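You operate a simulated robot arm through the tools that you are given. There is no shell and no other tool.

You run a simulated robot arm. Do the job below in one go: nothing can be reset, and whatever is moved stays where it is left.

JOB
Wipe the smudge off the black display with the green block, then put it in the PASS tray.
Fine: wet the block's felt in the blue dish first; put the block back. What is to be rubbed or washed off counts as gone when no trace of it is left.
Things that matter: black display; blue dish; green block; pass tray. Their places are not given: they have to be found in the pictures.

The check looks at the end state, three seconds after you hand in, the way a careful person would. Anything else that was tipped, shoved, dropped, spilled or broken makes it a failure.

ROBOT AND FRAMES
A 7-joint arm with a two-finger gripper, fixed in place. Base frame: the origin is at the foot of the arm, x ahead of it, y to its left, z up; the work surface is at about z = 720. Lengths are in mm, angles in degrees, forces in N, time in s.
With the tool pointing down near the work surface it reaches from about 300 to 740 mm from the base axis. Its first joint turns from -166.0 to 166.0 degrees. Payload 2.94 kg.
Tool frame: the origin (TCP) lies between the finger pads and is the grasp point; the fingertips stand 30 mm ahead of it; z points along the fingers, y is the line along which they close. Largest opening 138 mm; the body of the gripper starts 109 mm behind the TCP.
Orientation is that of the tool frame in the base frame, as [roll, pitch, yaw] about the fixed x, y, z axes, in that order (R = Rz(yaw) Ry(pitch) Rx(roll)). With the fingers straight down and closing along the base's y, the tool's x points along the base's -x, its y along +y and its z along -z.

CONTROLS
- The arm moves only by the tool nudge_tool. Its argument "increments" is text: rows parted by semicolons, each of 7 numbers parted by spaces: the shift along the tool's x, y, z in units of 30 mm (1.0 is 30 mm), then the turn, a rotation vector about the tool's x, y, z in units of 6 degrees (1.0 is 6 degrees), then the opening, from 0 (shut) to 1 (fully open). In form: tx ty tz rx ry rz gripper; .... A call has 1 to 20 rows; each row shifts and turns the commanded pose from where the row before left it, along the tool's axes as they then stand. A call with a number of a shift or a turn outside -1 to 1 is refused whole. A row lasts 0.2 s, in which the tool goes at most 50 mm and 8.6 degrees; a call with a longer step from one row to the next is refused whole, and so is a gripper value outside its range. A pose out of reach is approached as far as the arm can. The call stops where the force on the tool passes 40 N (or 10 N more than at its start, if that is more) or the arm is blocked; 0.2 s more then pass. The fingers move at their own pace and stop on an object; they squeeze with about 22 N. The grip force told is the motor's: it shows also when the fingers shut on nothing. Time passes only in rows, and 0.2 s behind the last, so rows that do not move let the fingers close. The reply holds the time, the measured pose of the TCP, the force on the tool along the base axes, the opening and the grip force, in the units named above and with some noise, with the torque about the TCP (base axes, N m) and any sound that the robot's microphone picked up.
- Cameras (640 x 400 px; columns grow to the right, rows downward): "scene" is fixed at [50.2, 501.1, 1340.3]; the picture's right is [-0.77, -0.64, 0.00], its down [-0.31, 0.37, -0.88] and it looks along [0.56, -0.67, -0.48] (base axes); focal length 334 px, centre (320, 200). "wrist" rides on the gripper at [71, 19, -146] in the tool frame; the picture's right is [-0.26, 0.97, 0.00], its down [-0.85, -0.23, -0.48] and it looks along [-0.46, -0.12, 0.88] (tool axes); focal length 280 px, centre (320, 200).
- get_image(camera): a new picture of that camera. The clock stands still meanwhile.
- raise_lower(by): slides the trunk up (or, below 0, down) by that many mm; the arm rides with it, the base frame stays. It gives what a move gives, with no picture.
- probe_pixels(camera, pixels): for up to 12 pixels [column, row] of the newest picture of that camera ("zoom" is the newest enlarged one), the place [x, y, z] in the base frame of the surface seen there, good to about 2 mm. The clock stands still meanwhile.
- enlarge(camera, box): a new picture of the part [left, top, right, bottom] of that camera's present view, enlarged. The clock stands still meanwhile.
- sign_off(): hands the job in; it is judged then, once.

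Unless the task says otherwise, let go and move clear before handing in.

The tools are called by a JSON object that holds its "method" and its "body". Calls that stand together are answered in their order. nudge_tool: Moves the arm, as the interface text tells. Its arguments: {"type":"object","properties":{"increments":{"type":"string"}},"required":["increments"]} The other tools are called the same way: raise_lower (by) slides the trunk up or down; get_image (camera) takes a picture; probe_pixels (camera, pixels) gives the place of the surface under pixels of a picture; enlarge (camera, box) takes an enlarged picture of a part of a camera's view; sign_off () hands the job in.

At the start:

```text
time: 0.0
position: [455.5, 34.2, 1051.6]
tcp_rot: [-180.0, 0.0, -180.0]
wrist_force: [-0.8, 0.9, 0.3]
ft_torque: [0.0, -0.02, 0.03]
opening: 137.9
finger_force: 0.1
trunk travel left (down, up): [-250.0, 204.0]
```

scene: 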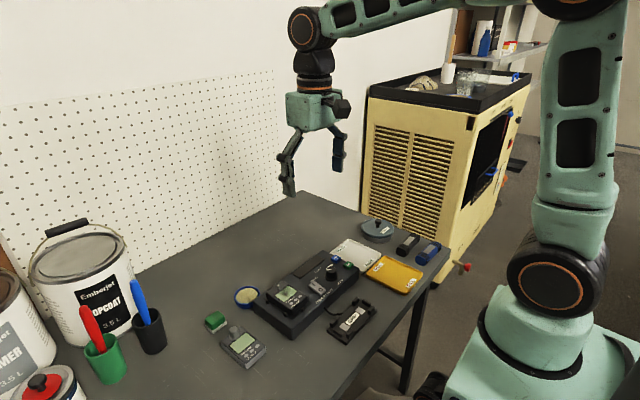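
wrist: 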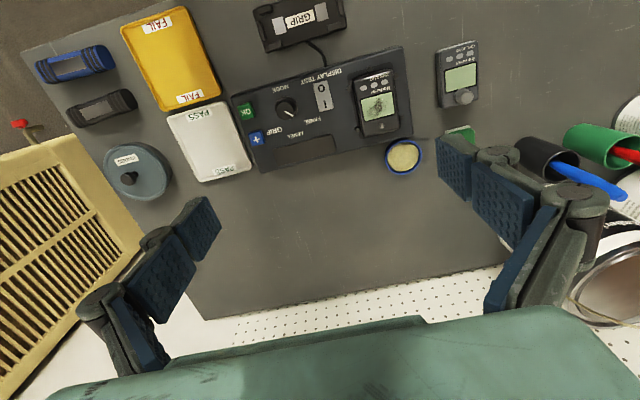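

The wrist picture shows a dark device with a smudged display at about (380,108) sitting in a test fixture, a blue dish at (404,156), a green block at about (460,132), and a white PASS tray at (210,140). I'll enlarge these parts before moving.

{"method": "enlarge", "body": {"camera": "wrist", "box": [230, 30, 500, 200]}}

{"method": "enlarge", "body": {"camera": "scene", "box": [190, 210, 450, 380]}}

```text
2.35 times, centred on (365, 115) of wrist
```

zoom: 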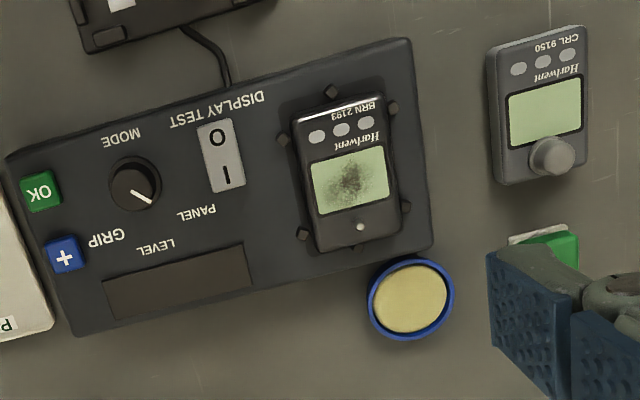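

```text
2.35 times, centred on (320, 295) of scene
```

zoom: 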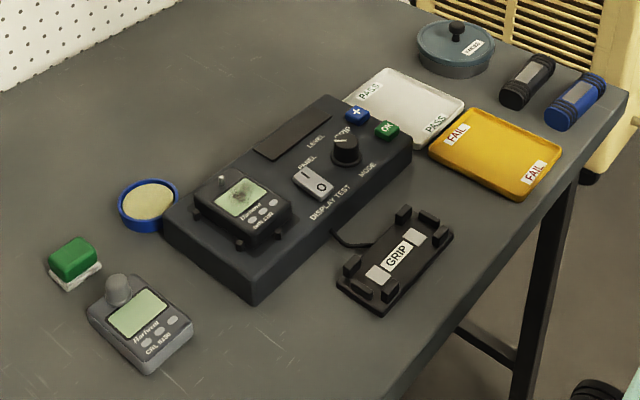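

The smudge is on the screen of the black BRN 2193 unit, and the block's white felt faces down. I'll probe the main points.

{"method": "probe_pixels", "body": {"camera": "zoom", "pixels": [[72, 243], [49, 259], [78, 277], [102, 262], [90, 243], [55, 282], [150, 197], [120, 200], [178, 190], [150, 233], [60, 300], [280, 250]]}}

{"method": "probe_pixels", "body": {"camera": "wrist", "pixels": [[378, 105], [355, 80], [390, 72], [402, 130], [370, 136], [404, 156], [388, 156], [421, 156], [382, 126], [210, 140], [280, 150], [344, 120]]}}

{"method": "enlarge", "body": {"camera": "scene", "box": [190, 270, 310, 345]}}

```text
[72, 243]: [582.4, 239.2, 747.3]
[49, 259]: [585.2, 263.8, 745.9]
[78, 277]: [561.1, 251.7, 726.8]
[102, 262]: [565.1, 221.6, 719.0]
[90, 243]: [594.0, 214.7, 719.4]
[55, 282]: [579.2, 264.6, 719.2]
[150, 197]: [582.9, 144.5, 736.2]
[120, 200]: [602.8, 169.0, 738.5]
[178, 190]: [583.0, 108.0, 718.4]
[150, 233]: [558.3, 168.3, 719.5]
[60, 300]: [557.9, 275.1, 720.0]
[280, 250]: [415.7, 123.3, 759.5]
```

```text
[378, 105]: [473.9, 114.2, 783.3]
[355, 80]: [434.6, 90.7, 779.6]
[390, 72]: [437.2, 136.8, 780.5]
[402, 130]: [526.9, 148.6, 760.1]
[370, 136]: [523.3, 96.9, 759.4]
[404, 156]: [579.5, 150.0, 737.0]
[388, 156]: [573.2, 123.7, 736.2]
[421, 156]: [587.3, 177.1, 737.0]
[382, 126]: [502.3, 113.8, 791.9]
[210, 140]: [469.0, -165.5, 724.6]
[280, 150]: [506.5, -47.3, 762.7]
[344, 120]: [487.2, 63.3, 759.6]
```

```text
5.33 times, centred on (250, 308) of scene
```

zoom: 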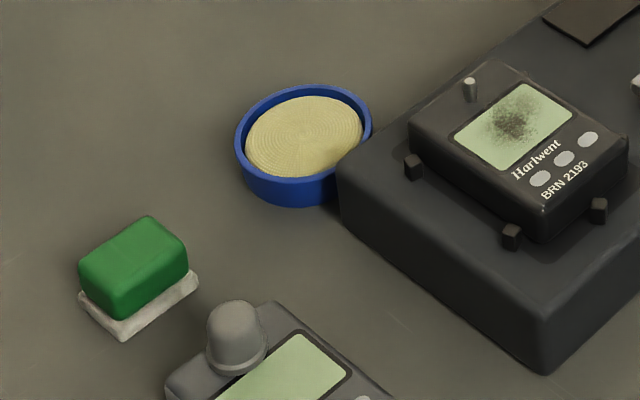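

{"method": "probe_pixels", "body": {"camera": "zoom", "pixels": [[85, 268], [146, 221], [183, 253], [120, 290], [125, 330], [82, 297], [195, 275], [460, 138], [515, 90], [568, 115], [505, 165], [470, 81]]}}

{"method": "probe_pixels", "body": {"camera": "zoom", "pixels": [[415, 130], [502, 65], [622, 145], [540, 215], [415, 168], [512, 238], [597, 210], [470, 98], [300, 135], [255, 150], [350, 105], [345, 200]]}}

{"method": "enlarge", "body": {"camera": "wrist", "box": [330, 50, 430, 140]}}

```text
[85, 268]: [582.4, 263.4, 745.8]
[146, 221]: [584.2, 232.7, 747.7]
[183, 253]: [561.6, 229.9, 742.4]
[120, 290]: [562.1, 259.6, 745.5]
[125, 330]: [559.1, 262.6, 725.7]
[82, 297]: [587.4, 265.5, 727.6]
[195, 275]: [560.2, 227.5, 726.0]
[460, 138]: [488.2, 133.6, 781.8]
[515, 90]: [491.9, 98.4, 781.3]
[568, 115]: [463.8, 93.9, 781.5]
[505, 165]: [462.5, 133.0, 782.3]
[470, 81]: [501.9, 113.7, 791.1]
```

```text
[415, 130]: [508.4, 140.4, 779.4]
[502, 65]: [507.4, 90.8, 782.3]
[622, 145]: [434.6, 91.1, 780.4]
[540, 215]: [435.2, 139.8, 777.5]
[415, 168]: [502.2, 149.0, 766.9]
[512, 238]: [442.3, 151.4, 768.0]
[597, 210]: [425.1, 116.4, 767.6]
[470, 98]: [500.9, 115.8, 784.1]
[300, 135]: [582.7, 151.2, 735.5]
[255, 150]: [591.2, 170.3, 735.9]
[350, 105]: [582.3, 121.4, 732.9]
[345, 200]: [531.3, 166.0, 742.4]
```

```text
4.44 times, centred on (380, 95) of wrist
```

zoom: 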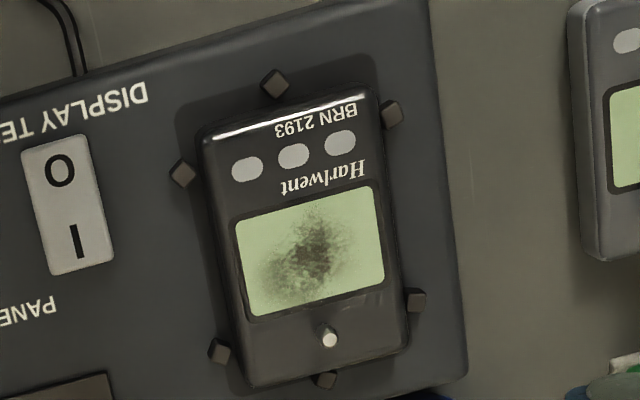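

Block centre is about (573,246) with its top at z≈747. The screen spans x 462–492, y 94–134 at z≈781.5, with a small pin near (502,114). I'll probe the tray corners and the surroundings of the black unit.

{"method": "probe_pixels", "body": {"camera": "wrist", "pixels": [[166, 113], [228, 102], [252, 174], [198, 182], [185, 120], [225, 115], [205, 175], [240, 165], [210, 145], [150, 170], [195, 95], [262, 165]]}}

{"method": "probe_pixels", "body": {"camera": "zoom", "pixels": [[95, 145], [108, 250], [25, 155], [182, 172], [220, 350], [392, 112], [417, 300], [237, 225], [250, 322], [385, 283], [370, 188], [329, 336]]}}

{"method": "probe_pixels", "body": {"camera": "zoom", "pixels": [[205, 140], [370, 95], [408, 345], [252, 385], [275, 83], [327, 380], [620, 240], [590, 250], [600, 100]]}}

{"method": "enlarge", "body": {"camera": "wrist", "box": [140, 80, 280, 200]}}

```text
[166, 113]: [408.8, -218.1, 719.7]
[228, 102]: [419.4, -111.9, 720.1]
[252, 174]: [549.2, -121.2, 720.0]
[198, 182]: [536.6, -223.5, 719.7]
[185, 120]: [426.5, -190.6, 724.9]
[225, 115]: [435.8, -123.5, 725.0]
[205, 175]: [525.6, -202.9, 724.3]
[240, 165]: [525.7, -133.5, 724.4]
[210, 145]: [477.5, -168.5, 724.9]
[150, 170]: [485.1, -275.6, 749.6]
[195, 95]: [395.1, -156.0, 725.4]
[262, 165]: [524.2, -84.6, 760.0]
```

```text
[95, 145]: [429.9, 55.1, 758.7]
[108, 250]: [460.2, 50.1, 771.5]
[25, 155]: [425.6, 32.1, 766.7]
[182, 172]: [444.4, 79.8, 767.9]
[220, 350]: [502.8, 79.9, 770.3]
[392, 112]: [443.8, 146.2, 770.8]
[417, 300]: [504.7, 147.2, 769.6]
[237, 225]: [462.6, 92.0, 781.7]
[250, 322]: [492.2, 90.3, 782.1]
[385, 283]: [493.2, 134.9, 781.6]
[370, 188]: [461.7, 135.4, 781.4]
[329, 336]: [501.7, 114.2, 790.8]
```

```text
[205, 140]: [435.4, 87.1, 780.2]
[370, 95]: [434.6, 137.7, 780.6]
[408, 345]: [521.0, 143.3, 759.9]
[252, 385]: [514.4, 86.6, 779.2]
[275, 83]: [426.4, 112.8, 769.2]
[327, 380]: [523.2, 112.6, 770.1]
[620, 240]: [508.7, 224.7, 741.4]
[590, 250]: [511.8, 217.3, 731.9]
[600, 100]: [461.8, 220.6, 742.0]
```

```text
3.33 times, centred on (210, 140) of wrist
```

zoom: 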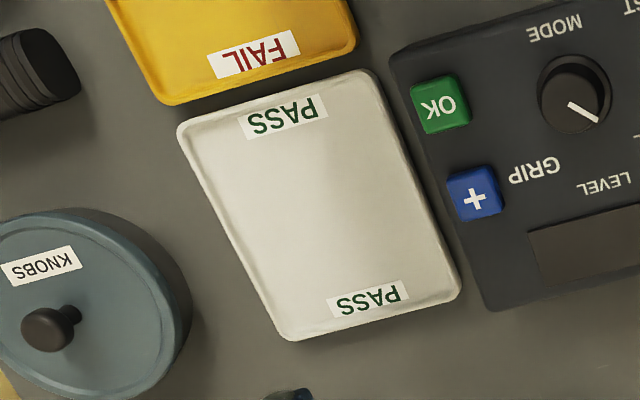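

The black unit sits axis-aligned at about x 434–515, y 87–140, and the tray interior centre is about (478,-165). I'll move above the block with a partial opening and check the clearance to the cups.

{"method": "nudge_tool", "body": {"increments": "-0.49 0.882 0.63 0 0 0 0.5;-0.49 0.882 0.63 0 0 0 0.5;-0.49 0.882 0.63 0 0 0 0.5;-0.49 0.882 0.63 0 0 0 0.5;-0.49 0.882 0.63 0 0 0 0.5;-0.49 0.882 0.63 0 0 0 0.5;-0.49 0.882 0.63 0 0 0 0.5;-0.49 0.882 0.63 0 0 0 0.5;0 0 0 0 0 0 0.5"}}

{"method": "get_image", "body": {"camera": "wrist"}}

{"method": "get_image", "body": {"camera": "scene"}}

```text
time: 2.0
position: [574.2, 246.4, 899.2]
tcp_rot: [-180.0, 0.0, 179.9]
wrist_force: [-0.5, -0.5, -0.7]
ft_torque: [-0.05, 0.01, 0.02]
opening: 68.8
finger_force: 0.0
trunk travel left (down, up): [-250.0, 204.0]
```

```text
taken
```

wrist: 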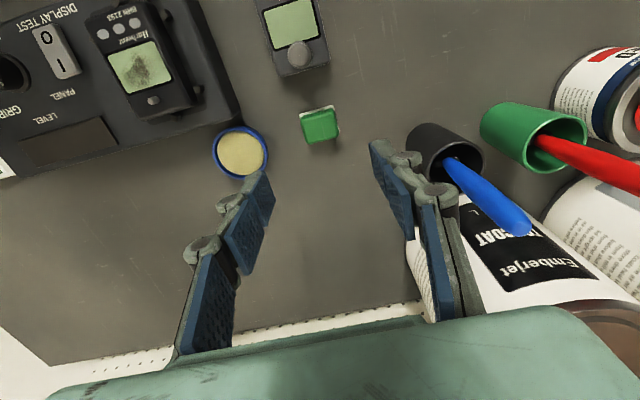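

```text
taken
```

scene: 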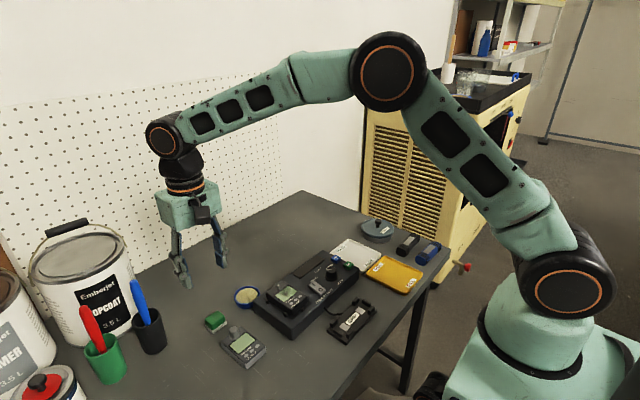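

{"method": "enlarge", "body": {"camera": "wrist", "box": [200, 80, 380, 192]}}

{"method": "probe_pixels", "body": {"camera": "wrist", "pixels": [[415, 140], [450, 165], [480, 150], [465, 185], [520, 225], [430, 128], [440, 240], [480, 260], [300, 112], [337, 105], [340, 138], [304, 143]]}}

```text
3.56 times, centred on (290, 136) of wrist
```

zoom: 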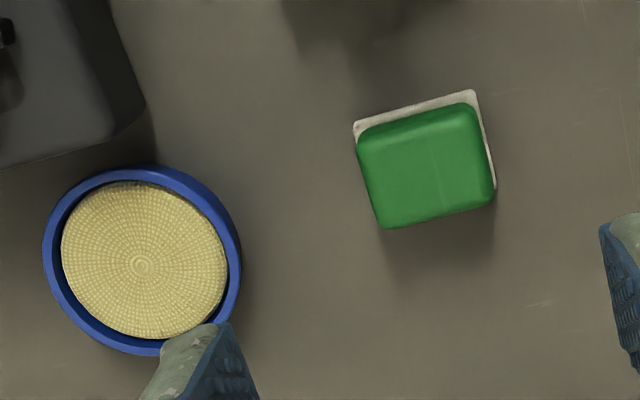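

```text
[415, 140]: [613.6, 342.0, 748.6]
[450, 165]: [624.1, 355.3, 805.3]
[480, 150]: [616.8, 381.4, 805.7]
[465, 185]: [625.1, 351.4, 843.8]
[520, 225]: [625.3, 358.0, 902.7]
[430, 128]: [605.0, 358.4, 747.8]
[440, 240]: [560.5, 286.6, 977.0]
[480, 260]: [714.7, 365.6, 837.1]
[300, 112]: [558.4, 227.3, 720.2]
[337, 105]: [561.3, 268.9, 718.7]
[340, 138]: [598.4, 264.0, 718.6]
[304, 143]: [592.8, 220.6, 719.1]
```

{"method": "probe_pixels", "body": {"camera": "zoom", "pixels": [[365, 140], [470, 110], [492, 190], [385, 222], [355, 128], [472, 93], [425, 165], [142, 262], [66, 240], [222, 270], [150, 188], [135, 335]]}}

{"method": "probe_pixels", "body": {"camera": "zoom", "pixels": [[47, 245], [238, 265], [145, 172], [130, 348], [494, 185], [360, 165], [372, 215]]}}

```text
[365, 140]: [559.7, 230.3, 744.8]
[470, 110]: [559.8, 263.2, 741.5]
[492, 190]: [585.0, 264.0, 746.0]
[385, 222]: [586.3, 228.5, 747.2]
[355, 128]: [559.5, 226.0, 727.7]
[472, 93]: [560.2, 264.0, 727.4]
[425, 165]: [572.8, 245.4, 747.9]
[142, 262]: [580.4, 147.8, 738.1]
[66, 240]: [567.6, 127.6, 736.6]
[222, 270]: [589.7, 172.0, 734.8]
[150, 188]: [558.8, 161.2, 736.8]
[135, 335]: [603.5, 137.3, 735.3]
```

```text
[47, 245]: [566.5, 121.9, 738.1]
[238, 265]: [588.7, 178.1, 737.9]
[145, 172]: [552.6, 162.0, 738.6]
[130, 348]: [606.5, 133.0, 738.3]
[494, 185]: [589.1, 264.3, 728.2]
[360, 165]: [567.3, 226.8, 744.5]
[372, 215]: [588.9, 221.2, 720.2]
```

Block centre is about (573.5,246), felt 30×39 mm, and the dish centre is about (579,149) with the sponge at z≈738. The cup and pen are at y>340, which leaves enough clearance, so I'll descend to fingertip z≈728 and close.

{"method": "nudge_tool", "body": {"increments": "0 0 0.95 0 0 0 0.5;0 0 0.95 0 0 0 0.5;0 0 0.95 0 0 0 0.5;0 0 0.9 0 0 0 0.5;0 0 0.6 0 0 0 0.5;0 0 0.33 0 0 0 0.5;0 0 0 0 0 0 0.5"}}

{"method": "get_image", "body": {"camera": "wrist"}}

{"method": "enlarge", "body": {"camera": "scene", "box": [150, 220, 310, 345]}}

```text
time: 3.6
position: [572.0, 245.1, 758.7]
tcp_rot: [179.9, 0.0, 180.0]
wrist_force: [0.3, -1.2, 0.4]
ft_torque: [-0.03, -0.02, 0.01]
opening: 68.9
finger_force: 0.0
trunk travel left (down, up): [-250.0, 204.0]
```

```text
taken
```

wrist: 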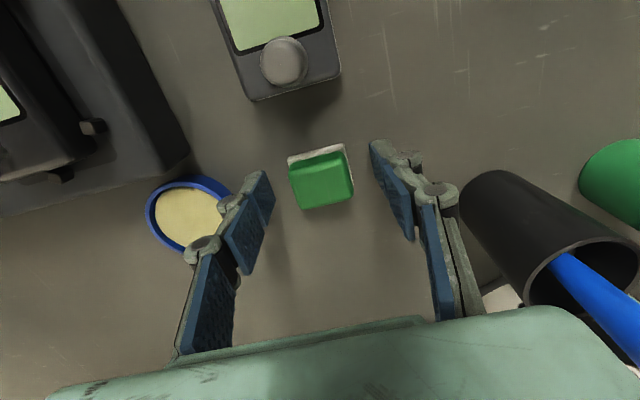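

```text
3.20 times, centred on (230, 282) of scene
```

zoom: 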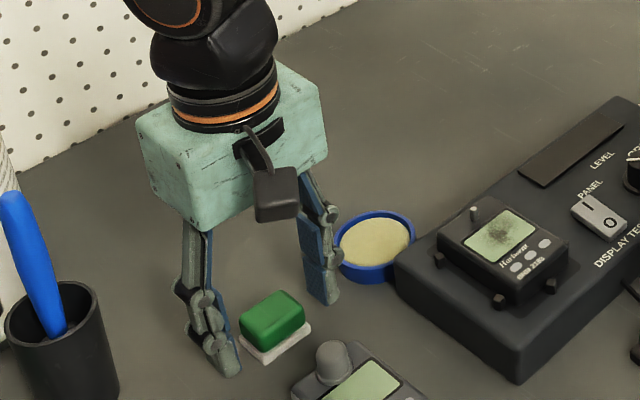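

The fingers straddle the block cleanly, so I'll close.

{"method": "nudge_tool", "body": {"increments": "0 0 0 0 0 0 0.3;0 0 0 0 0 0 0.2;0 0 0 0 0 0 0;0 0 0 0 0 0 0;0 0 0 0 0 0 0"}}

{"method": "get_image", "body": {"camera": "wrist"}}

```text
time: 4.8
position: [572.7, 244.9, 759.2]
tcp_rot: [180.0, 0.1, 179.9]
wrist_force: [0.4, -0.3, -1.4]
ft_torque: [0.01, -0.02, 0.01]
opening: 36.7
finger_force: 22.0
trunk travel left (down, up): [-250.0, 204.0]
```

```text
taken
```

wrist: 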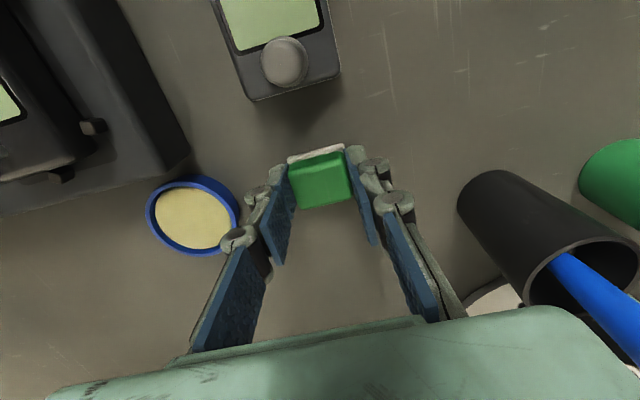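

The block is gripped at opening 36.7 mm and 22 N. I'll lift 50 mm, carry it over the dish and look.

{"method": "nudge_tool", "body": {"increments": "0 0 -0.5 0 0 0 0;0 0 -0.6 0 0 0 0;0 0 -0.57 0 0 0 0;-0.04 -0.8 0 0 0 0 0;-0.04 -0.8 0 0 0 0 0;-0.04 -0.8 0 0 0 0 0;-0.047 -0.83 0 0 0 0 0;0 0 0 0 0 0 0"}}

{"method": "get_image", "body": {"camera": "wrist"}}

{"method": "enlarge", "body": {"camera": "scene", "box": [150, 220, 310, 345]}}

```text
time: 6.6
position: [576.5, 146.6, 809.4]
tcp_rot: [-180.0, 0.0, 180.0]
wrist_force: [0.0, -0.8, 0.4]
ft_torque: [0.0, 0.03, 0.01]
opening: 36.6
finger_force: 22.2
trunk travel left (down, up): [-250.0, 204.0]
```

```text
taken
```

wrist: 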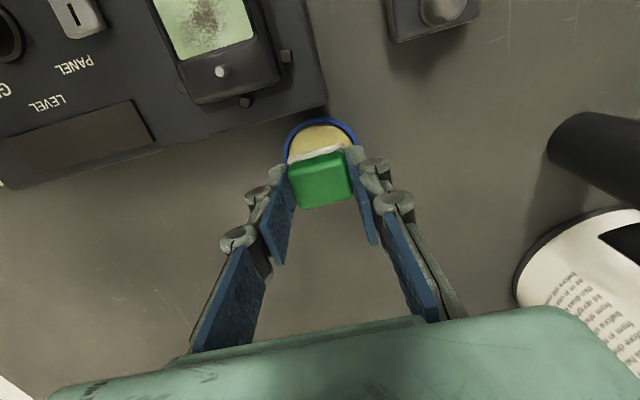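

```text
3.20 times, centred on (230, 282) of scene
```

zoom: 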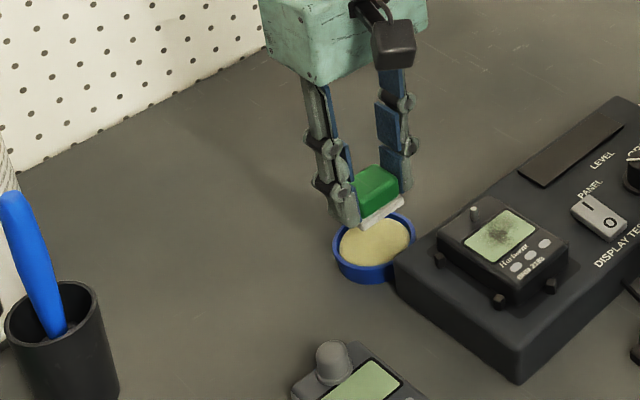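

{"method": "probe_pixels", "body": {"camera": "wrist", "pixels": [[290, 158], [344, 147], [320, 177], [297, 205], [349, 196], [320, 128], [287, 150], [356, 140], [318, 155]]}}

{"method": "nudge_tool", "body": {"increments": "0 0 0 0 0 0 0"}}

{"method": "nudge_tool", "body": {"increments": "0 0 0 0 0 0 0"}}

```text
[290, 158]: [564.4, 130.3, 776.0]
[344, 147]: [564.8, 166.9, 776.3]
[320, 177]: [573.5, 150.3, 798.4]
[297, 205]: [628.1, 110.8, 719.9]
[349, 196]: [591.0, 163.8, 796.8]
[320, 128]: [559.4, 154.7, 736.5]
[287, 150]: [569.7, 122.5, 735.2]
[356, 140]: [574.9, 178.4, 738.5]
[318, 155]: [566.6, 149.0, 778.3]
```

```text
time: 7.0
position: [577.2, 147.8, 809.6]
tcp_rot: [-179.9, 0.0, 180.0]
wrist_force: [0.6, 0.4, -0.4]
ft_torque: [-0.02, -0.03, 0.02]
opening: 36.8
finger_force: 22.1
trunk travel left (down, up): [-250.0, 204.0]
```

```text
time: 7.4
position: [576.9, 148.5, 809.6]
tcp_rot: [-180.0, 0.0, 180.0]
wrist_force: [-0.9, -0.2, -0.1]
ft_torque: [0.0, -0.01, -0.02]
opening: 36.7
finger_force: 21.3
trunk travel left (down, up): [-250.0, 204.0]
```

The felt is centred over the dish at about (579.5,148.6). I'll lower it onto the sponge gently.

{"method": "nudge_tool", "body": {"increments": "0 0 0.5 0 0 0 0;0 0 0.4 0 0 0 0;0 0 0.07 0 0 0 0;0 0 0.04 0 0 0 0;0 0 0 0 0 0 0"}}

{"method": "nudge_tool", "body": {"increments": "0 0 0.04 0 0 0 0;0 0 0 0 0 0 0"}}

{"method": "enlarge", "body": {"camera": "scene", "box": [210, 260, 290, 320]}}

```text
time: 8.6
position: [576.7, 148.7, 779.7]
tcp_rot: [180.0, 0.0, 179.9]
wrist_force: [0.1, 1.2, -0.4]
ft_torque: [0.0, -0.01, -0.05]
opening: 36.7
finger_force: 22.0
trunk travel left (down, up): [-250.0, 204.0]
```

```text
time: 9.2
position: [577.1, 148.2, 778.8]
tcp_rot: [180.0, 0.1, -179.9]
wrist_force: [0.5, 0.1, -0.5]
ft_torque: [0.02, 0.0, -0.04]
opening: 36.9
finger_force: 22.2
trunk travel left (down, up): [-250.0, 204.0]
```

```text
6.67 times, centred on (250, 290) of scene
```

zoom: 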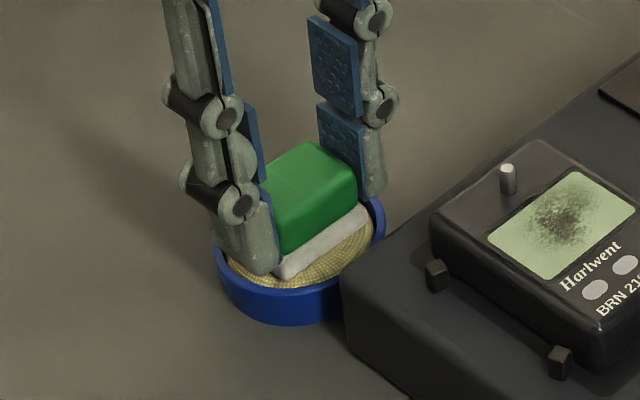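

It is nearly touching, with no force yet. I'll keep lowering in small steps.

{"method": "nudge_tool", "body": {"increments": "0 0 0.04 0 0 0 0;0 0 0 0 0 0 0"}}

{"method": "nudge_tool", "body": {"increments": "0 0 0.04 0 0 0 0;0 0 0 0 0 0 0"}}

{"method": "nudge_tool", "body": {"increments": "0 0 0.03 0 0 0 0;0 0 0 0 0 0 0"}}

```text
time: 9.8
position: [576.8, 147.9, 778.0]
tcp_rot: [180.0, 0.0, -180.0]
wrist_force: [0.1, -0.3, -0.3]
ft_torque: [0.02, 0.0, 0.02]
opening: 36.6
finger_force: 22.3
trunk travel left (down, up): [-250.0, 204.0]
```

```text
time: 10.4
position: [577.2, 149.0, 776.5]
tcp_rot: [180.0, -0.1, 180.0]
wrist_force: [0.2, -0.4, 0.2]
ft_torque: [0.01, 0.05, 0.03]
opening: 36.5
finger_force: 22.1
trunk travel left (down, up): [-250.0, 204.0]
```

```text
time: 11.0
position: [577.3, 148.1, 775.8]
tcp_rot: [-180.0, 0.1, 179.9]
wrist_force: [-1.6, 0.4, 7.5]
ft_torque: [0.01, 0.04, 0.0]
opening: 36.9
finger_force: 22.4
trunk travel left (down, up): [-250.0, 204.0]
```

There is 7.5 N of contact on the sponge. I'll hold briefly to soak, lift, and check the felt.

{"method": "nudge_tool", "body": {"increments": "0 0 0 0 0 0 0;0 0 0 0 0 0 0;0 0 0 0 0 0 0;0 0 0 0 0 0 0;0 0 0 0 0 0 0"}}

{"method": "nudge_tool", "body": {"increments": "0 0 -0.2 0 0 0 0;0 0 -0.6 0 0 0 0;0 0 -0.8 0 0 0 0;0 0 -0.8 0 0 0 0;0 0 0 0 0 0 0"}}

{"method": "enlarge", "body": {"camera": "scene", "box": [210, 230, 310, 310]}}

{"method": "get_image", "body": {"camera": "wrist"}}

```text
time: 12.2
position: [578.1, 148.5, 776.2]
tcp_rot: [180.0, 0.0, 179.9]
wrist_force: [0.3, 0.9, 8.6]
ft_torque: [0.02, -0.04, -0.03]
opening: 36.5
finger_force: 22.0
trunk travel left (down, up): [-250.0, 204.0]
```

```text
time: 13.4
position: [577.6, 148.9, 848.5]
tcp_rot: [180.0, 0.0, 180.0]
wrist_force: [0.1, 0.1, -0.1]
ft_torque: [-0.01, -0.01, -0.01]
opening: 36.7
finger_force: 22.0
trunk travel left (down, up): [-250.0, 204.0]
```

```text
5.00 times, centred on (260, 270) of scene
```

zoom: 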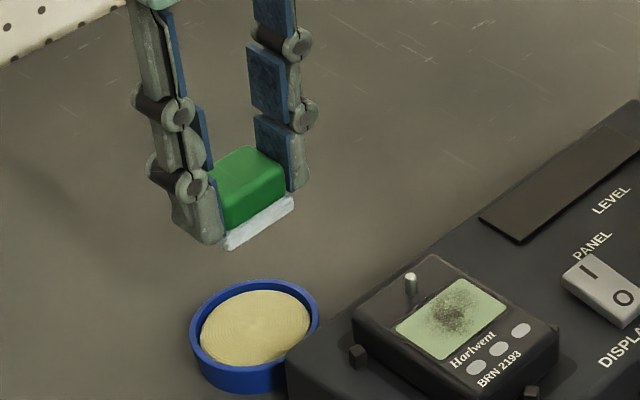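

```text
taken
```

wrist: 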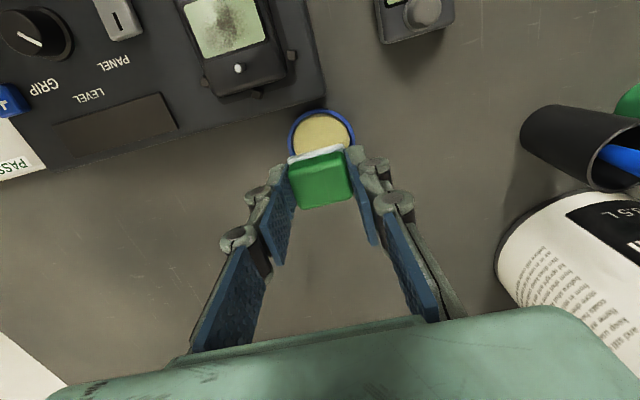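

The felt has turned bluish, so it is wet. I'll move over the screen, whose centre is about (477,113), and keep the felt clear of the pin at x≈499.

{"method": "nudge_tool", "body": {"increments": "0.86 -0.29 0 0 0 0 0;0.86 -0.29 0 0 0 0 0;0.86 -0.29 0 0 0 0 0;0.86 -0.3 0 0 0 0 0;0 0 0 0 0 0 0;0 0 0.3 0 0 0 0;0 0 0.3 0 0 0 0;0 0 0 0 0 0 0"}}

{"method": "get_image", "body": {"camera": "wrist"}}

{"method": "enlarge", "body": {"camera": "scene", "box": [240, 240, 340, 320]}}

```text
time: 15.2
position: [474.8, 114.1, 829.0]
tcp_rot: [180.0, -0.1, 180.0]
wrist_force: [-0.7, 0.0, -0.3]
ft_torque: [0.0, 0.01, -0.02]
opening: 36.5
finger_force: 21.7
trunk travel left (down, up): [-250.0, 204.0]
```

```text
taken
```

wrist: 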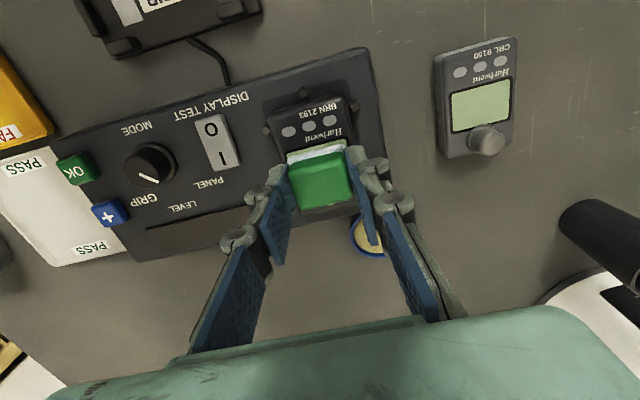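

```text
5.00 times, centred on (290, 280) of scene
```

zoom: 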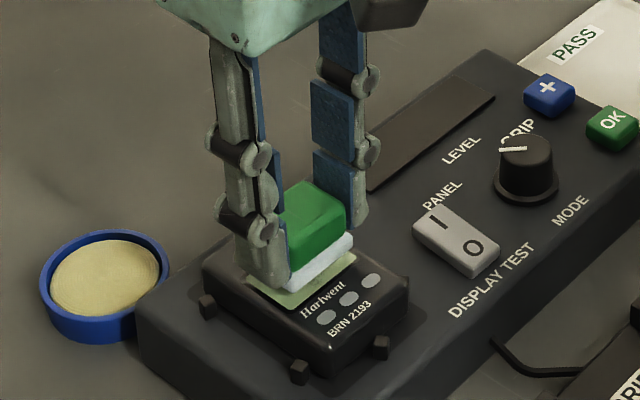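

{"method": "probe_pixels", "body": {"camera": "wrist", "pixels": [[290, 158], [344, 147], [320, 177], [288, 154], [343, 144]]}}

{"method": "nudge_tool", "body": {"increments": "0 0 0.2 0 0 0 0;0 0 0 0 0 0 0"}}

{"method": "nudge_tool", "body": {"increments": "0 0 0.05 0 0 0 0;0 0 0 0 0 0 0"}}

{"method": "nudge_tool", "body": {"increments": "0 0 0.04 0 0 0 0;0 0 0 0 0 0 0"}}

```text
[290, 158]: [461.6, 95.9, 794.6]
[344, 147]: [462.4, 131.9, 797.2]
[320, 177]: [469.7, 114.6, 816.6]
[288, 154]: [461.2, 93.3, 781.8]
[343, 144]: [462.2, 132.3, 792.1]
```

```text
time: 15.8
position: [474.9, 112.7, 822.5]
tcp_rot: [-180.0, 0.0, -180.0]
wrist_force: [0.2, 0.2, -0.2]
ft_torque: [0.01, 0.02, 0.01]
opening: 36.7
finger_force: 21.9
trunk travel left (down, up): [-250.0, 204.0]
```

```text
time: 16.4
position: [474.2, 113.9, 822.0]
tcp_rot: [180.0, -0.1, 180.0]
wrist_force: [-0.3, -0.7, -0.3]
ft_torque: [-0.03, -0.01, -0.02]
opening: 36.7
finger_force: 22.4
trunk travel left (down, up): [-250.0, 204.0]
```

```text
time: 17.0
position: [474.8, 113.5, 821.4]
tcp_rot: [180.0, 0.2, 179.9]
wrist_force: [-1.2, -0.1, 6.1]
ft_torque: [0.02, 0.05, -0.02]
opening: 36.7
finger_force: 22.3
trunk travel left (down, up): [-250.0, 204.0]
```

Contact is at about 6 N with the felt centred on the screen. I'll wipe with short strokes, staying clear of the pin.

{"method": "nudge_tool", "body": {"increments": "0 0.2 0 0 0 0 0;0 0.2 0 0 0 0 0;0 -0.2 0 0 0 0 0;0 -0.2 0 0 0 0 0;0 -0.2 0 0 0 0 0;0 -0.2 0 0 0 0 0;0 0.2 0 0 0 0 0;0 0.2 0 0 0 0 0;0.15 0 0 0 0 0 0;0.15 0 0 0 0 0 0;0 0.2 0 0 0 0 0;0 0.2 0 0 0 0 0;0 -0.2 0 0 0 0 0;0 -0.2 0 0 0 0 0;0 -0.2 0 0 0 0 0;0 -0.2 0 0 0 0 0;0 0.2 0 0 0 0 0;0 0.2 0 0 0 0 0;-0.15 0 0 0 0 0 0;-0.15 0 0 0 0 0 0"}}

{"method": "nudge_tool", "body": {"increments": "-0.1 0 0 0 0 0 0;0 0.2 0 0 0 0 0;0 0.2 0 0 0 0 0;0 -0.2 0 0 0 0 0;0 -0.2 0 0 0 0 0;0 -0.2 0 0 0 0 0;0 -0.2 0 0 0 0 0;0 0.2 0 0 0 0 0;0 0.2 0 0 0 0 0;0.1 0 0 0 0 0 0;0 0 0 0 0 0 0"}}

{"method": "enlarge", "body": {"camera": "scene", "box": [240, 240, 340, 320]}}

```text
time: 21.2
position: [472.7, 114.2, 819.8]
tcp_rot: [-180.0, 0.0, -180.0]
wrist_force: [-2.5, 0.3, 7.5]
ft_torque: [0.05, 0.11, 0.02]
opening: 36.7
finger_force: 21.7
trunk travel left (down, up): [-250.0, 204.0]
```

```text
time: 23.6
position: [474.0, 113.7, 821.7]
tcp_rot: [-179.9, 0.0, 179.9]
wrist_force: [1.3, 0.5, 4.5]
ft_torque: [0.03, -0.07, -0.02]
opening: 36.5
finger_force: 22.5
trunk travel left (down, up): [-250.0, 204.0]
```

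```text
5.00 times, centred on (290, 280) of scene
```

zoom: 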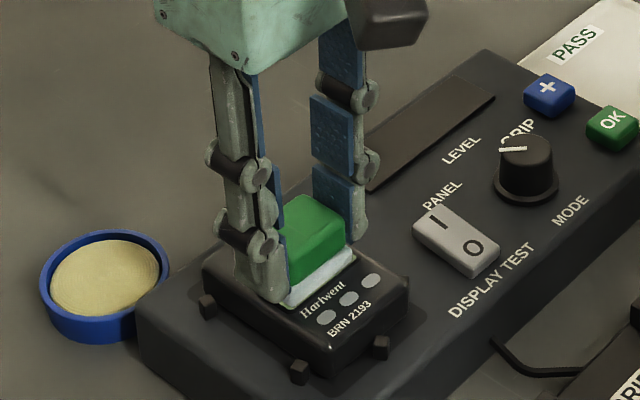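

The strokes are done. I'll lift, move clear, and inspect the screen.

{"method": "nudge_tool", "body": {"increments": "0 0 -0.3 0 0 0 0;0 0 -0.8 0 0 0 0;0 0 -0.8 0 0 0 0;-0.8 0.3 0 0 0 0 0;-0.8 0.3 0 0 0 0 0;-0.8 0.3 0 0 0 0 0;-0.8 0.3 0 0 0 0 0;0 0 0 0 0 0 0"}}

{"method": "enlarge", "body": {"camera": "scene", "box": [250, 260, 330, 320]}}

{"method": "enlarge", "body": {"camera": "wrist", "box": [150, 0, 310, 110]}}

```text
time: 25.4
position: [570.7, 150.6, 877.9]
tcp_rot: [-180.0, 0.0, -180.0]
wrist_force: [-0.4, -0.6, -0.4]
ft_torque: [-0.01, -0.01, 0.01]
opening: 36.6
finger_force: 22.1
trunk travel left (down, up): [-250.0, 204.0]
```

```text
6.67 times, centred on (290, 290) of scene
```

zoom: 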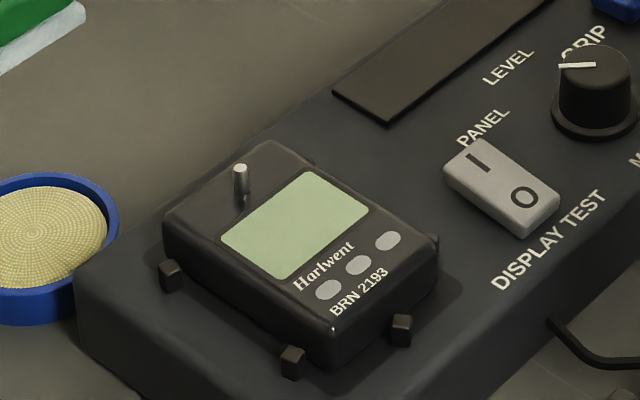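

```text
3.64 times, centred on (230, 55) of wrist
```

zoom: 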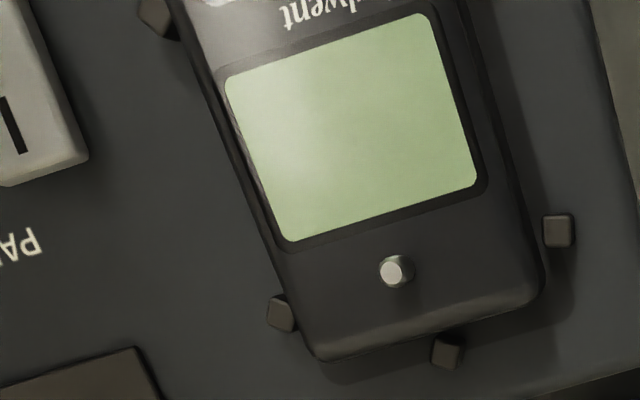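

The screen is fully clean. Next I'll return the block to its original spot, with TCP at about (572.5,245.5).

{"method": "nudge_tool", "body": {"increments": "-0.02 0.79 0 0 0 0 0;-0.02 0.79 0 0 0 0 0;-0.02 0.79 0 0 0 0 0;-0.01 0.79 0 0 0 0 0;0 0 0.9 0 0 0 0;0 0 0.9 0 0 0 0;0 0 0.9 0 0 0 0;0 0 0.6 0 0 0 0;0 0 0 0 0 0 0"}}

{"method": "get_image", "body": {"camera": "wrist"}}

{"method": "enlarge", "body": {"camera": "scene", "box": [180, 270, 280, 350]}}

{"method": "nudge_tool", "body": {"increments": "0 0 0 0 0 0 0"}}

```text
time: 27.4
position: [573.6, 242.7, 778.7]
tcp_rot: [180.0, 0.0, 180.0]
wrist_force: [0.8, -1.0, 0.3]
ft_torque: [0.02, -0.01, -0.02]
opening: 36.5
finger_force: 21.8
trunk travel left (down, up): [-250.0, 204.0]
```

```text
taken
```

wrist: 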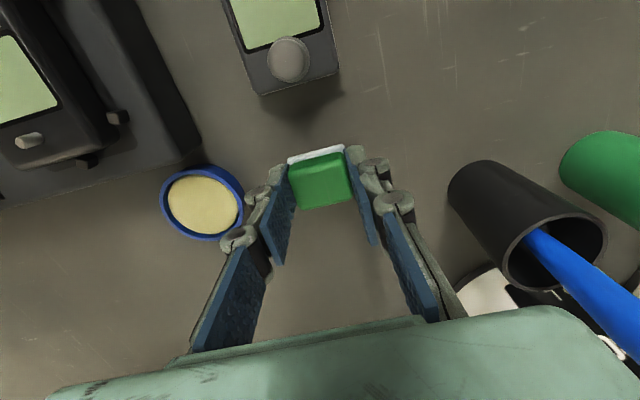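

```text
5.00 times, centred on (230, 310) of scene
```

zoom: 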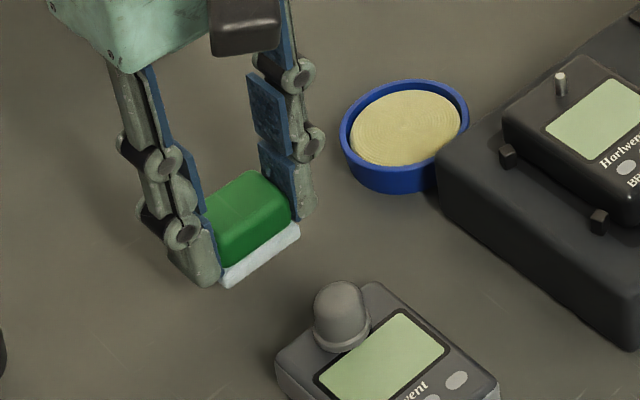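

```text
time: 27.8
position: [572.9, 244.7, 779.3]
tcp_rot: [-180.0, 0.0, -180.0]
wrist_force: [0.9, -0.2, 0.1]
ft_torque: [0.03, 0.02, -0.01]
opening: 36.7
finger_force: 21.5
trunk travel left (down, up): [-250.0, 204.0]
```

The block is level and lined up with its old spot. I'll lower it to the table.

{"method": "nudge_tool", "body": {"increments": "0 0.02 0.3 0 0 0 0;0 0 0.25 0 0 0 0;0 0 0.05 0 0 0 0;0 0 0 0 0 0 0"}}

{"method": "nudge_tool", "body": {"increments": "0 0 0.04 0 0 0 0;0 0 0 0 0 0 0"}}

{"method": "nudge_tool", "body": {"increments": "0 0 0.03 0 0 0 0;0 0 0 0 0 0 0"}}

```text
time: 28.8
position: [573.1, 244.9, 760.7]
tcp_rot: [-179.9, 0.0, 179.9]
wrist_force: [0.1, 0.0, -0.7]
ft_torque: [0.01, -0.05, 0.0]
opening: 36.9
finger_force: 22.4
trunk travel left (down, up): [-250.0, 204.0]
```

```text
time: 29.4
position: [572.5, 245.3, 758.7]
tcp_rot: [-180.0, 0.0, -179.9]
wrist_force: [0.6, 0.0, -0.5]
ft_torque: [0.01, -0.01, 0.0]
opening: 36.6
finger_force: 22.1
trunk travel left (down, up): [-250.0, 204.0]
```

```text
time: 30.0
position: [572.0, 245.0, 758.2]
tcp_rot: [-180.0, 0.0, -179.9]
wrist_force: [-0.6, -0.4, 2.7]
ft_torque: [0.0, -0.02, -0.03]
opening: 36.6
finger_force: 22.2
trunk travel left (down, up): [-250.0, 204.0]
```

The block touches the table with 2.7 N. I'll release to a partial opening and rise.

{"method": "nudge_tool", "body": {"increments": "0 0 0 0 0 0 0.3;0 0 0 0 0 0 0.4;0 0 0 0 0 0 0.45;0 0 0 0 0 0 0.45;0 0 -0.3 0 0 0 0.45;0 0 -0.9 0 0 0 0.45;0 0 -0.9 0 0 0 0.45;0 0 -0.9 0 0 0 0.45;0 0 -0.9 0 0 0 0.45;0 0 0 0 0 0 0.45"}}

{"method": "get_image", "body": {"camera": "wrist"}}

{"method": "enlarge", "body": {"camera": "scene", "box": [190, 240, 330, 350]}}

```text
time: 32.2
position: [573.1, 244.7, 875.0]
tcp_rot: [180.0, 0.0, -179.9]
wrist_force: [0.4, -0.4, 0.5]
ft_torque: [0.0, -0.02, 0.0]
opening: 62.0
finger_force: 0.1
trunk travel left (down, up): [-250.0, 204.0]
```

```text
taken
```

wrist: 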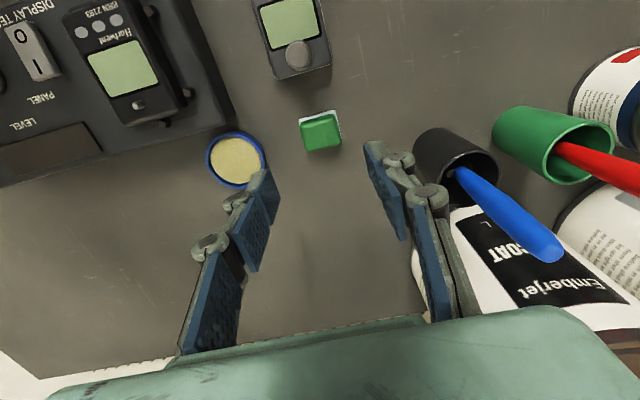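

```text
3.64 times, centred on (260, 295) of scene
```

zoom: 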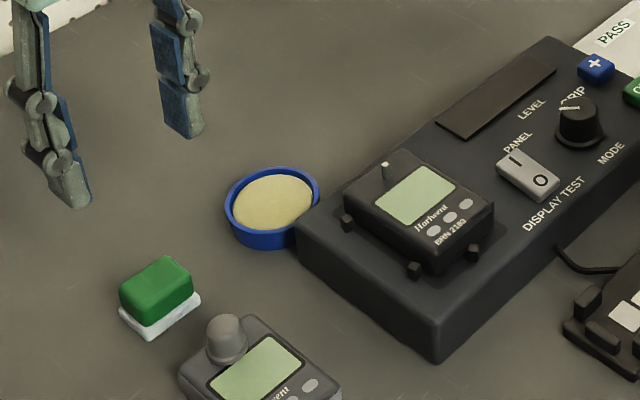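

The block is back in place. I'll move over the black unit for the grasp.

{"method": "nudge_tool", "body": {"increments": "0.657 -0.875 0 0 0 0 0.48;0.657 -0.875 0 0 0 0 0.48;0.657 -0.875 0 0 0 0 0.48;0.657 -0.875 0 0 0 0 0.48;0.657 -0.875 0 0 0 0 0.48;0 0 0 0 0 0 0.48;0 0 0 0 0 0 0.48"}}

{"method": "enlarge", "body": {"camera": "wrist", "box": [190, 60, 400, 200]}}

{"method": "enlarge", "body": {"camera": "scene", "box": [230, 220, 370, 320]}}

```text
time: 33.8
position: [473.8, 112.5, 874.7]
tcp_rot: [-179.9, -0.1, 180.0]
wrist_force: [-0.7, -0.4, -0.7]
ft_torque: [0.0, 0.01, -0.01]
opening: 66.1
finger_force: 0.1
trunk travel left (down, up): [-250.0, 204.0]
```

```text
2.86 times, centred on (295, 130) of wrist
```

zoom: 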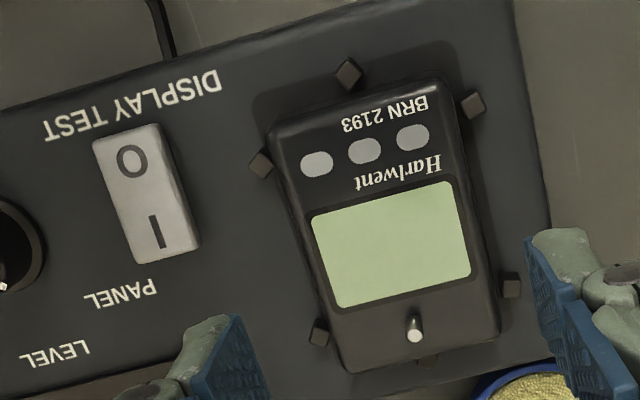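

```text
4.00 times, centred on (300, 270) of scene
```

zoom: 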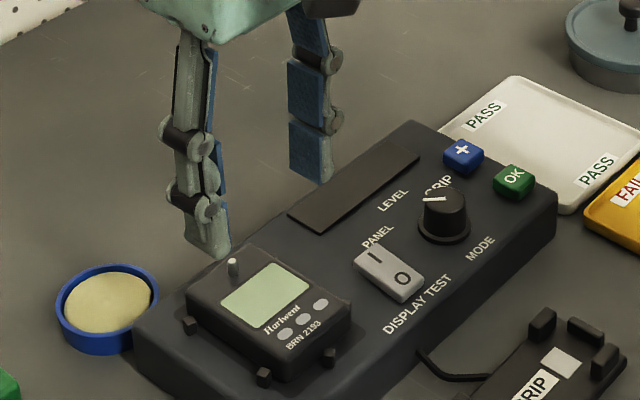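

{"method": "get_image", "body": {"camera": "wrist"}}

{"method": "enlarge", "body": {"camera": "wrist", "box": [190, 60, 400, 200]}}

{"method": "probe_pixels", "body": {"camera": "zoom", "pixels": [[160, 125], [198, 245], [180, 180], [262, 163], [320, 330], [473, 104], [510, 284], [240, 240], [485, 190], [280, 190], [300, 260], [500, 290]]}}

{"method": "probe_pixels", "body": {"camera": "zoom", "pixels": [[275, 145], [450, 85], [495, 325], [345, 360], [312, 215], [333, 305], [470, 270], [452, 183], [520, 200], [348, 74], [427, 360], [415, 322]]}}

```text
taken
```

wrist: 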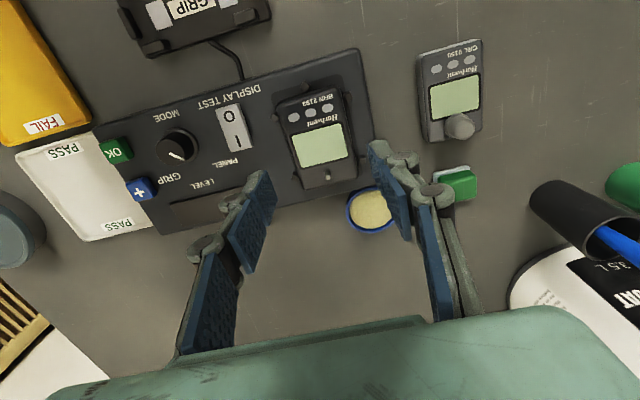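

```text
2.86 times, centred on (295, 130) of wrist
```

zoom: 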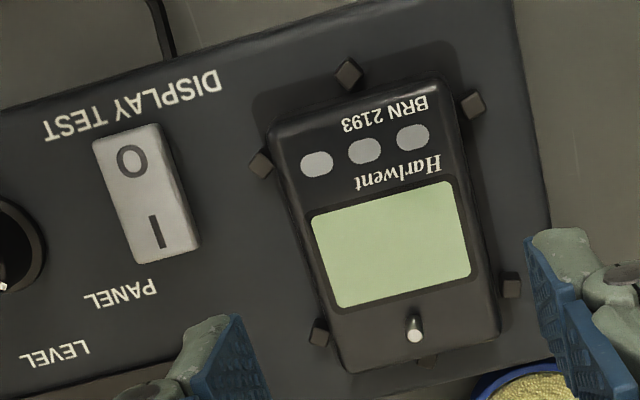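

```text
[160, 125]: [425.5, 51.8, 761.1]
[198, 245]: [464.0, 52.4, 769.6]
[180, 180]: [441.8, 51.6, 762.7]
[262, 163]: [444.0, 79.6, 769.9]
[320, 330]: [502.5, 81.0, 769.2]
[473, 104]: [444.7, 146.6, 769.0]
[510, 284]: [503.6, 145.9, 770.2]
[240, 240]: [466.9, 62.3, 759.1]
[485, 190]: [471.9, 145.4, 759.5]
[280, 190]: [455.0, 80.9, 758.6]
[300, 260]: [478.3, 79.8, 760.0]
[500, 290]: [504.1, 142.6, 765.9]
```

```text
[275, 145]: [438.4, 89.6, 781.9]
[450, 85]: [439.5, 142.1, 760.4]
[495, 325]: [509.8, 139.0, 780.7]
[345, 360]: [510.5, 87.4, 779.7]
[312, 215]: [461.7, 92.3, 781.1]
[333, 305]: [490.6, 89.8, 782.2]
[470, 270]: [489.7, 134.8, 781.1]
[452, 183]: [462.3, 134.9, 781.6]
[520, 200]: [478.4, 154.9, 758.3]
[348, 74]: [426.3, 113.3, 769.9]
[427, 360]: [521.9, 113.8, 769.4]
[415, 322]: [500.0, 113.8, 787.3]
```

The unit is centred at (475,113.5). The gap to the rocker (y≤52) and the posts is fine for fingers at y≈70–82 and 146–157, x 462–486. I'll descend to TCP z≈794.

{"method": "nudge_tool", "body": {"increments": "0 0.02 0.8 0 0 0 0.48;0 0 0.8 0 0 0 0.48;0 0 0.7 0 0 0 0.48;0 0 0.38 0 0 0 0.48;0 0 0 0 0 0 0.48"}}

{"method": "enlarge", "body": {"camera": "scene", "box": [230, 220, 350, 320]}}

{"method": "enlarge", "body": {"camera": "wrist", "box": [190, 60, 430, 220]}}

```text
time: 35.0
position: [473.3, 114.3, 794.8]
tcp_rot: [-180.0, 0.0, 180.0]
wrist_force: [0.6, 0.0, 1.0]
ft_torque: [-0.03, -0.02, 0.01]
opening: 66.0
finger_force: 0.1
trunk travel left (down, up): [-250.0, 204.0]
```

```text
4.00 times, centred on (290, 270) of scene
```

zoom: 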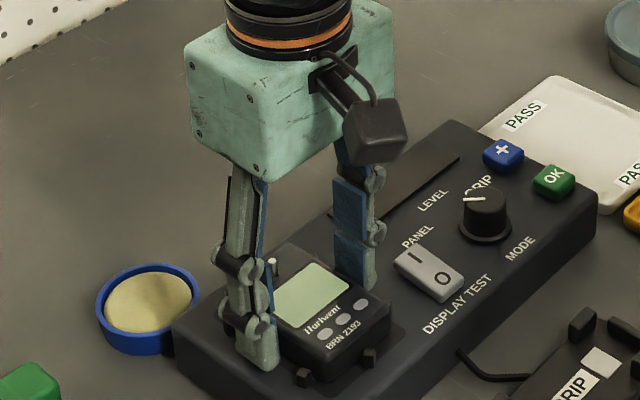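

```text
2.50 times, centred on (310, 140) of wrist
```

zoom: 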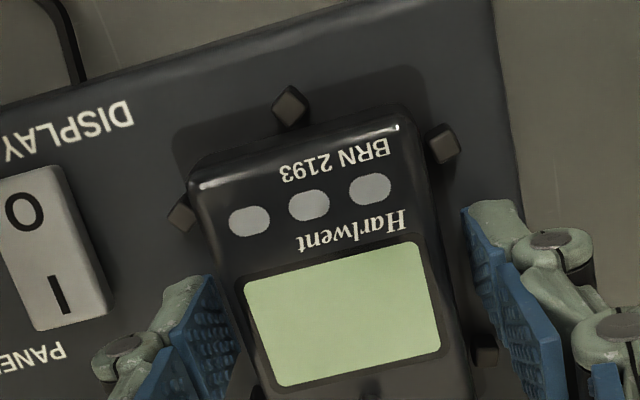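

Both fingers stand beside the unit and clear of the posts. I'll close.

{"method": "nudge_tool", "body": {"increments": "0 0 0 0 0 0 0.4;0 0 0 0 0 0 0.36;0 0 0 0 0 0 0.2;0 0 0 0 0 0 0;0 0 0 0 0 0 0"}}

```text
time: 36.2
position: [473.1, 112.8, 794.8]
tcp_rot: [-180.0, 0.1, 180.0]
wrist_force: [-0.2, -7.1, 1.6]
ft_torque: [-0.27, 0.01, 0.04]
opening: 55.2
finger_force: 22.1
trunk travel left (down, up): [-250.0, 204.0]
```

The grip is at 55.2 mm with a 7 N side force, so I'm slightly off centre. I'll relieve it with a small −y shift before lifting.

{"method": "nudge_tool", "body": {"increments": "0 -0.03 0 0 0 0 0;0 0 0 0 0 0 0"}}

```text
time: 36.8
position: [472.3, 111.2, 793.8]
tcp_rot: [-179.9, 0.0, 180.0]
wrist_force: [0.2, -4.6, 0.3]
ft_torque: [-0.24, 0.1, -0.12]
opening: 55.0
finger_force: 22.1
trunk travel left (down, up): [-250.0, 204.0]
```

{"method": "nudge_tool", "body": {"increments": "0 -0.03 0 0 0 0 0;0 0 0 0 0 0 0"}}

{"method": "enlarge", "body": {"camera": "wrist", "box": [190, 60, 430, 220]}}

```text
time: 37.4
position: [474.0, 113.4, 795.1]
tcp_rot: [179.8, 0.0, 180.0]
wrist_force: [0.8, 0.0, 1.2]
ft_torque: [-0.02, 0.21, -0.14]
opening: 55.0
finger_force: 22.3
trunk travel left (down, up): [-250.0, 204.0]
```

```text
2.50 times, centred on (310, 140) of wrist
```

zoom: 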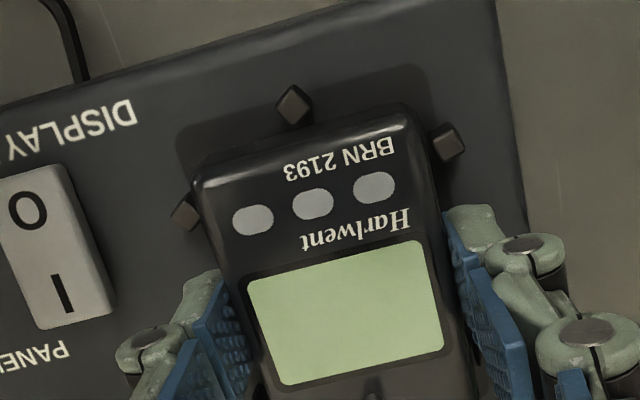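

The side force is gone. I'll lift slowly out of the nest.

{"method": "nudge_tool", "body": {"increments": "0 0 -0.1 0 0 0 0;0 0 -0.1 0 0 0 0;0 0 -0.1 0 0 0 0;0 0 0 0 0 0 0"}}

{"method": "enlarge", "body": {"camera": "scene", "box": [230, 220, 350, 320]}}

```text
time: 38.4
position: [474.5, 112.1, 805.8]
tcp_rot: [180.0, -0.1, -180.0]
wrist_force: [-0.2, -2.1, -0.1]
ft_torque: [-0.02, 0.02, 0.0]
opening: 55.1
finger_force: 22.3
trunk travel left (down, up): [-250.0, 204.0]
```

```text
4.00 times, centred on (290, 270) of scene
```

zoom: 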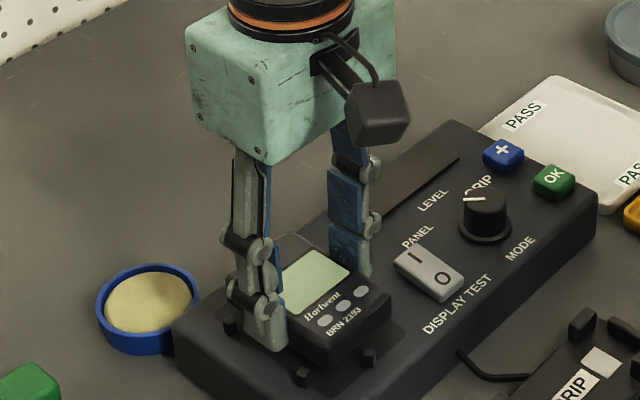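

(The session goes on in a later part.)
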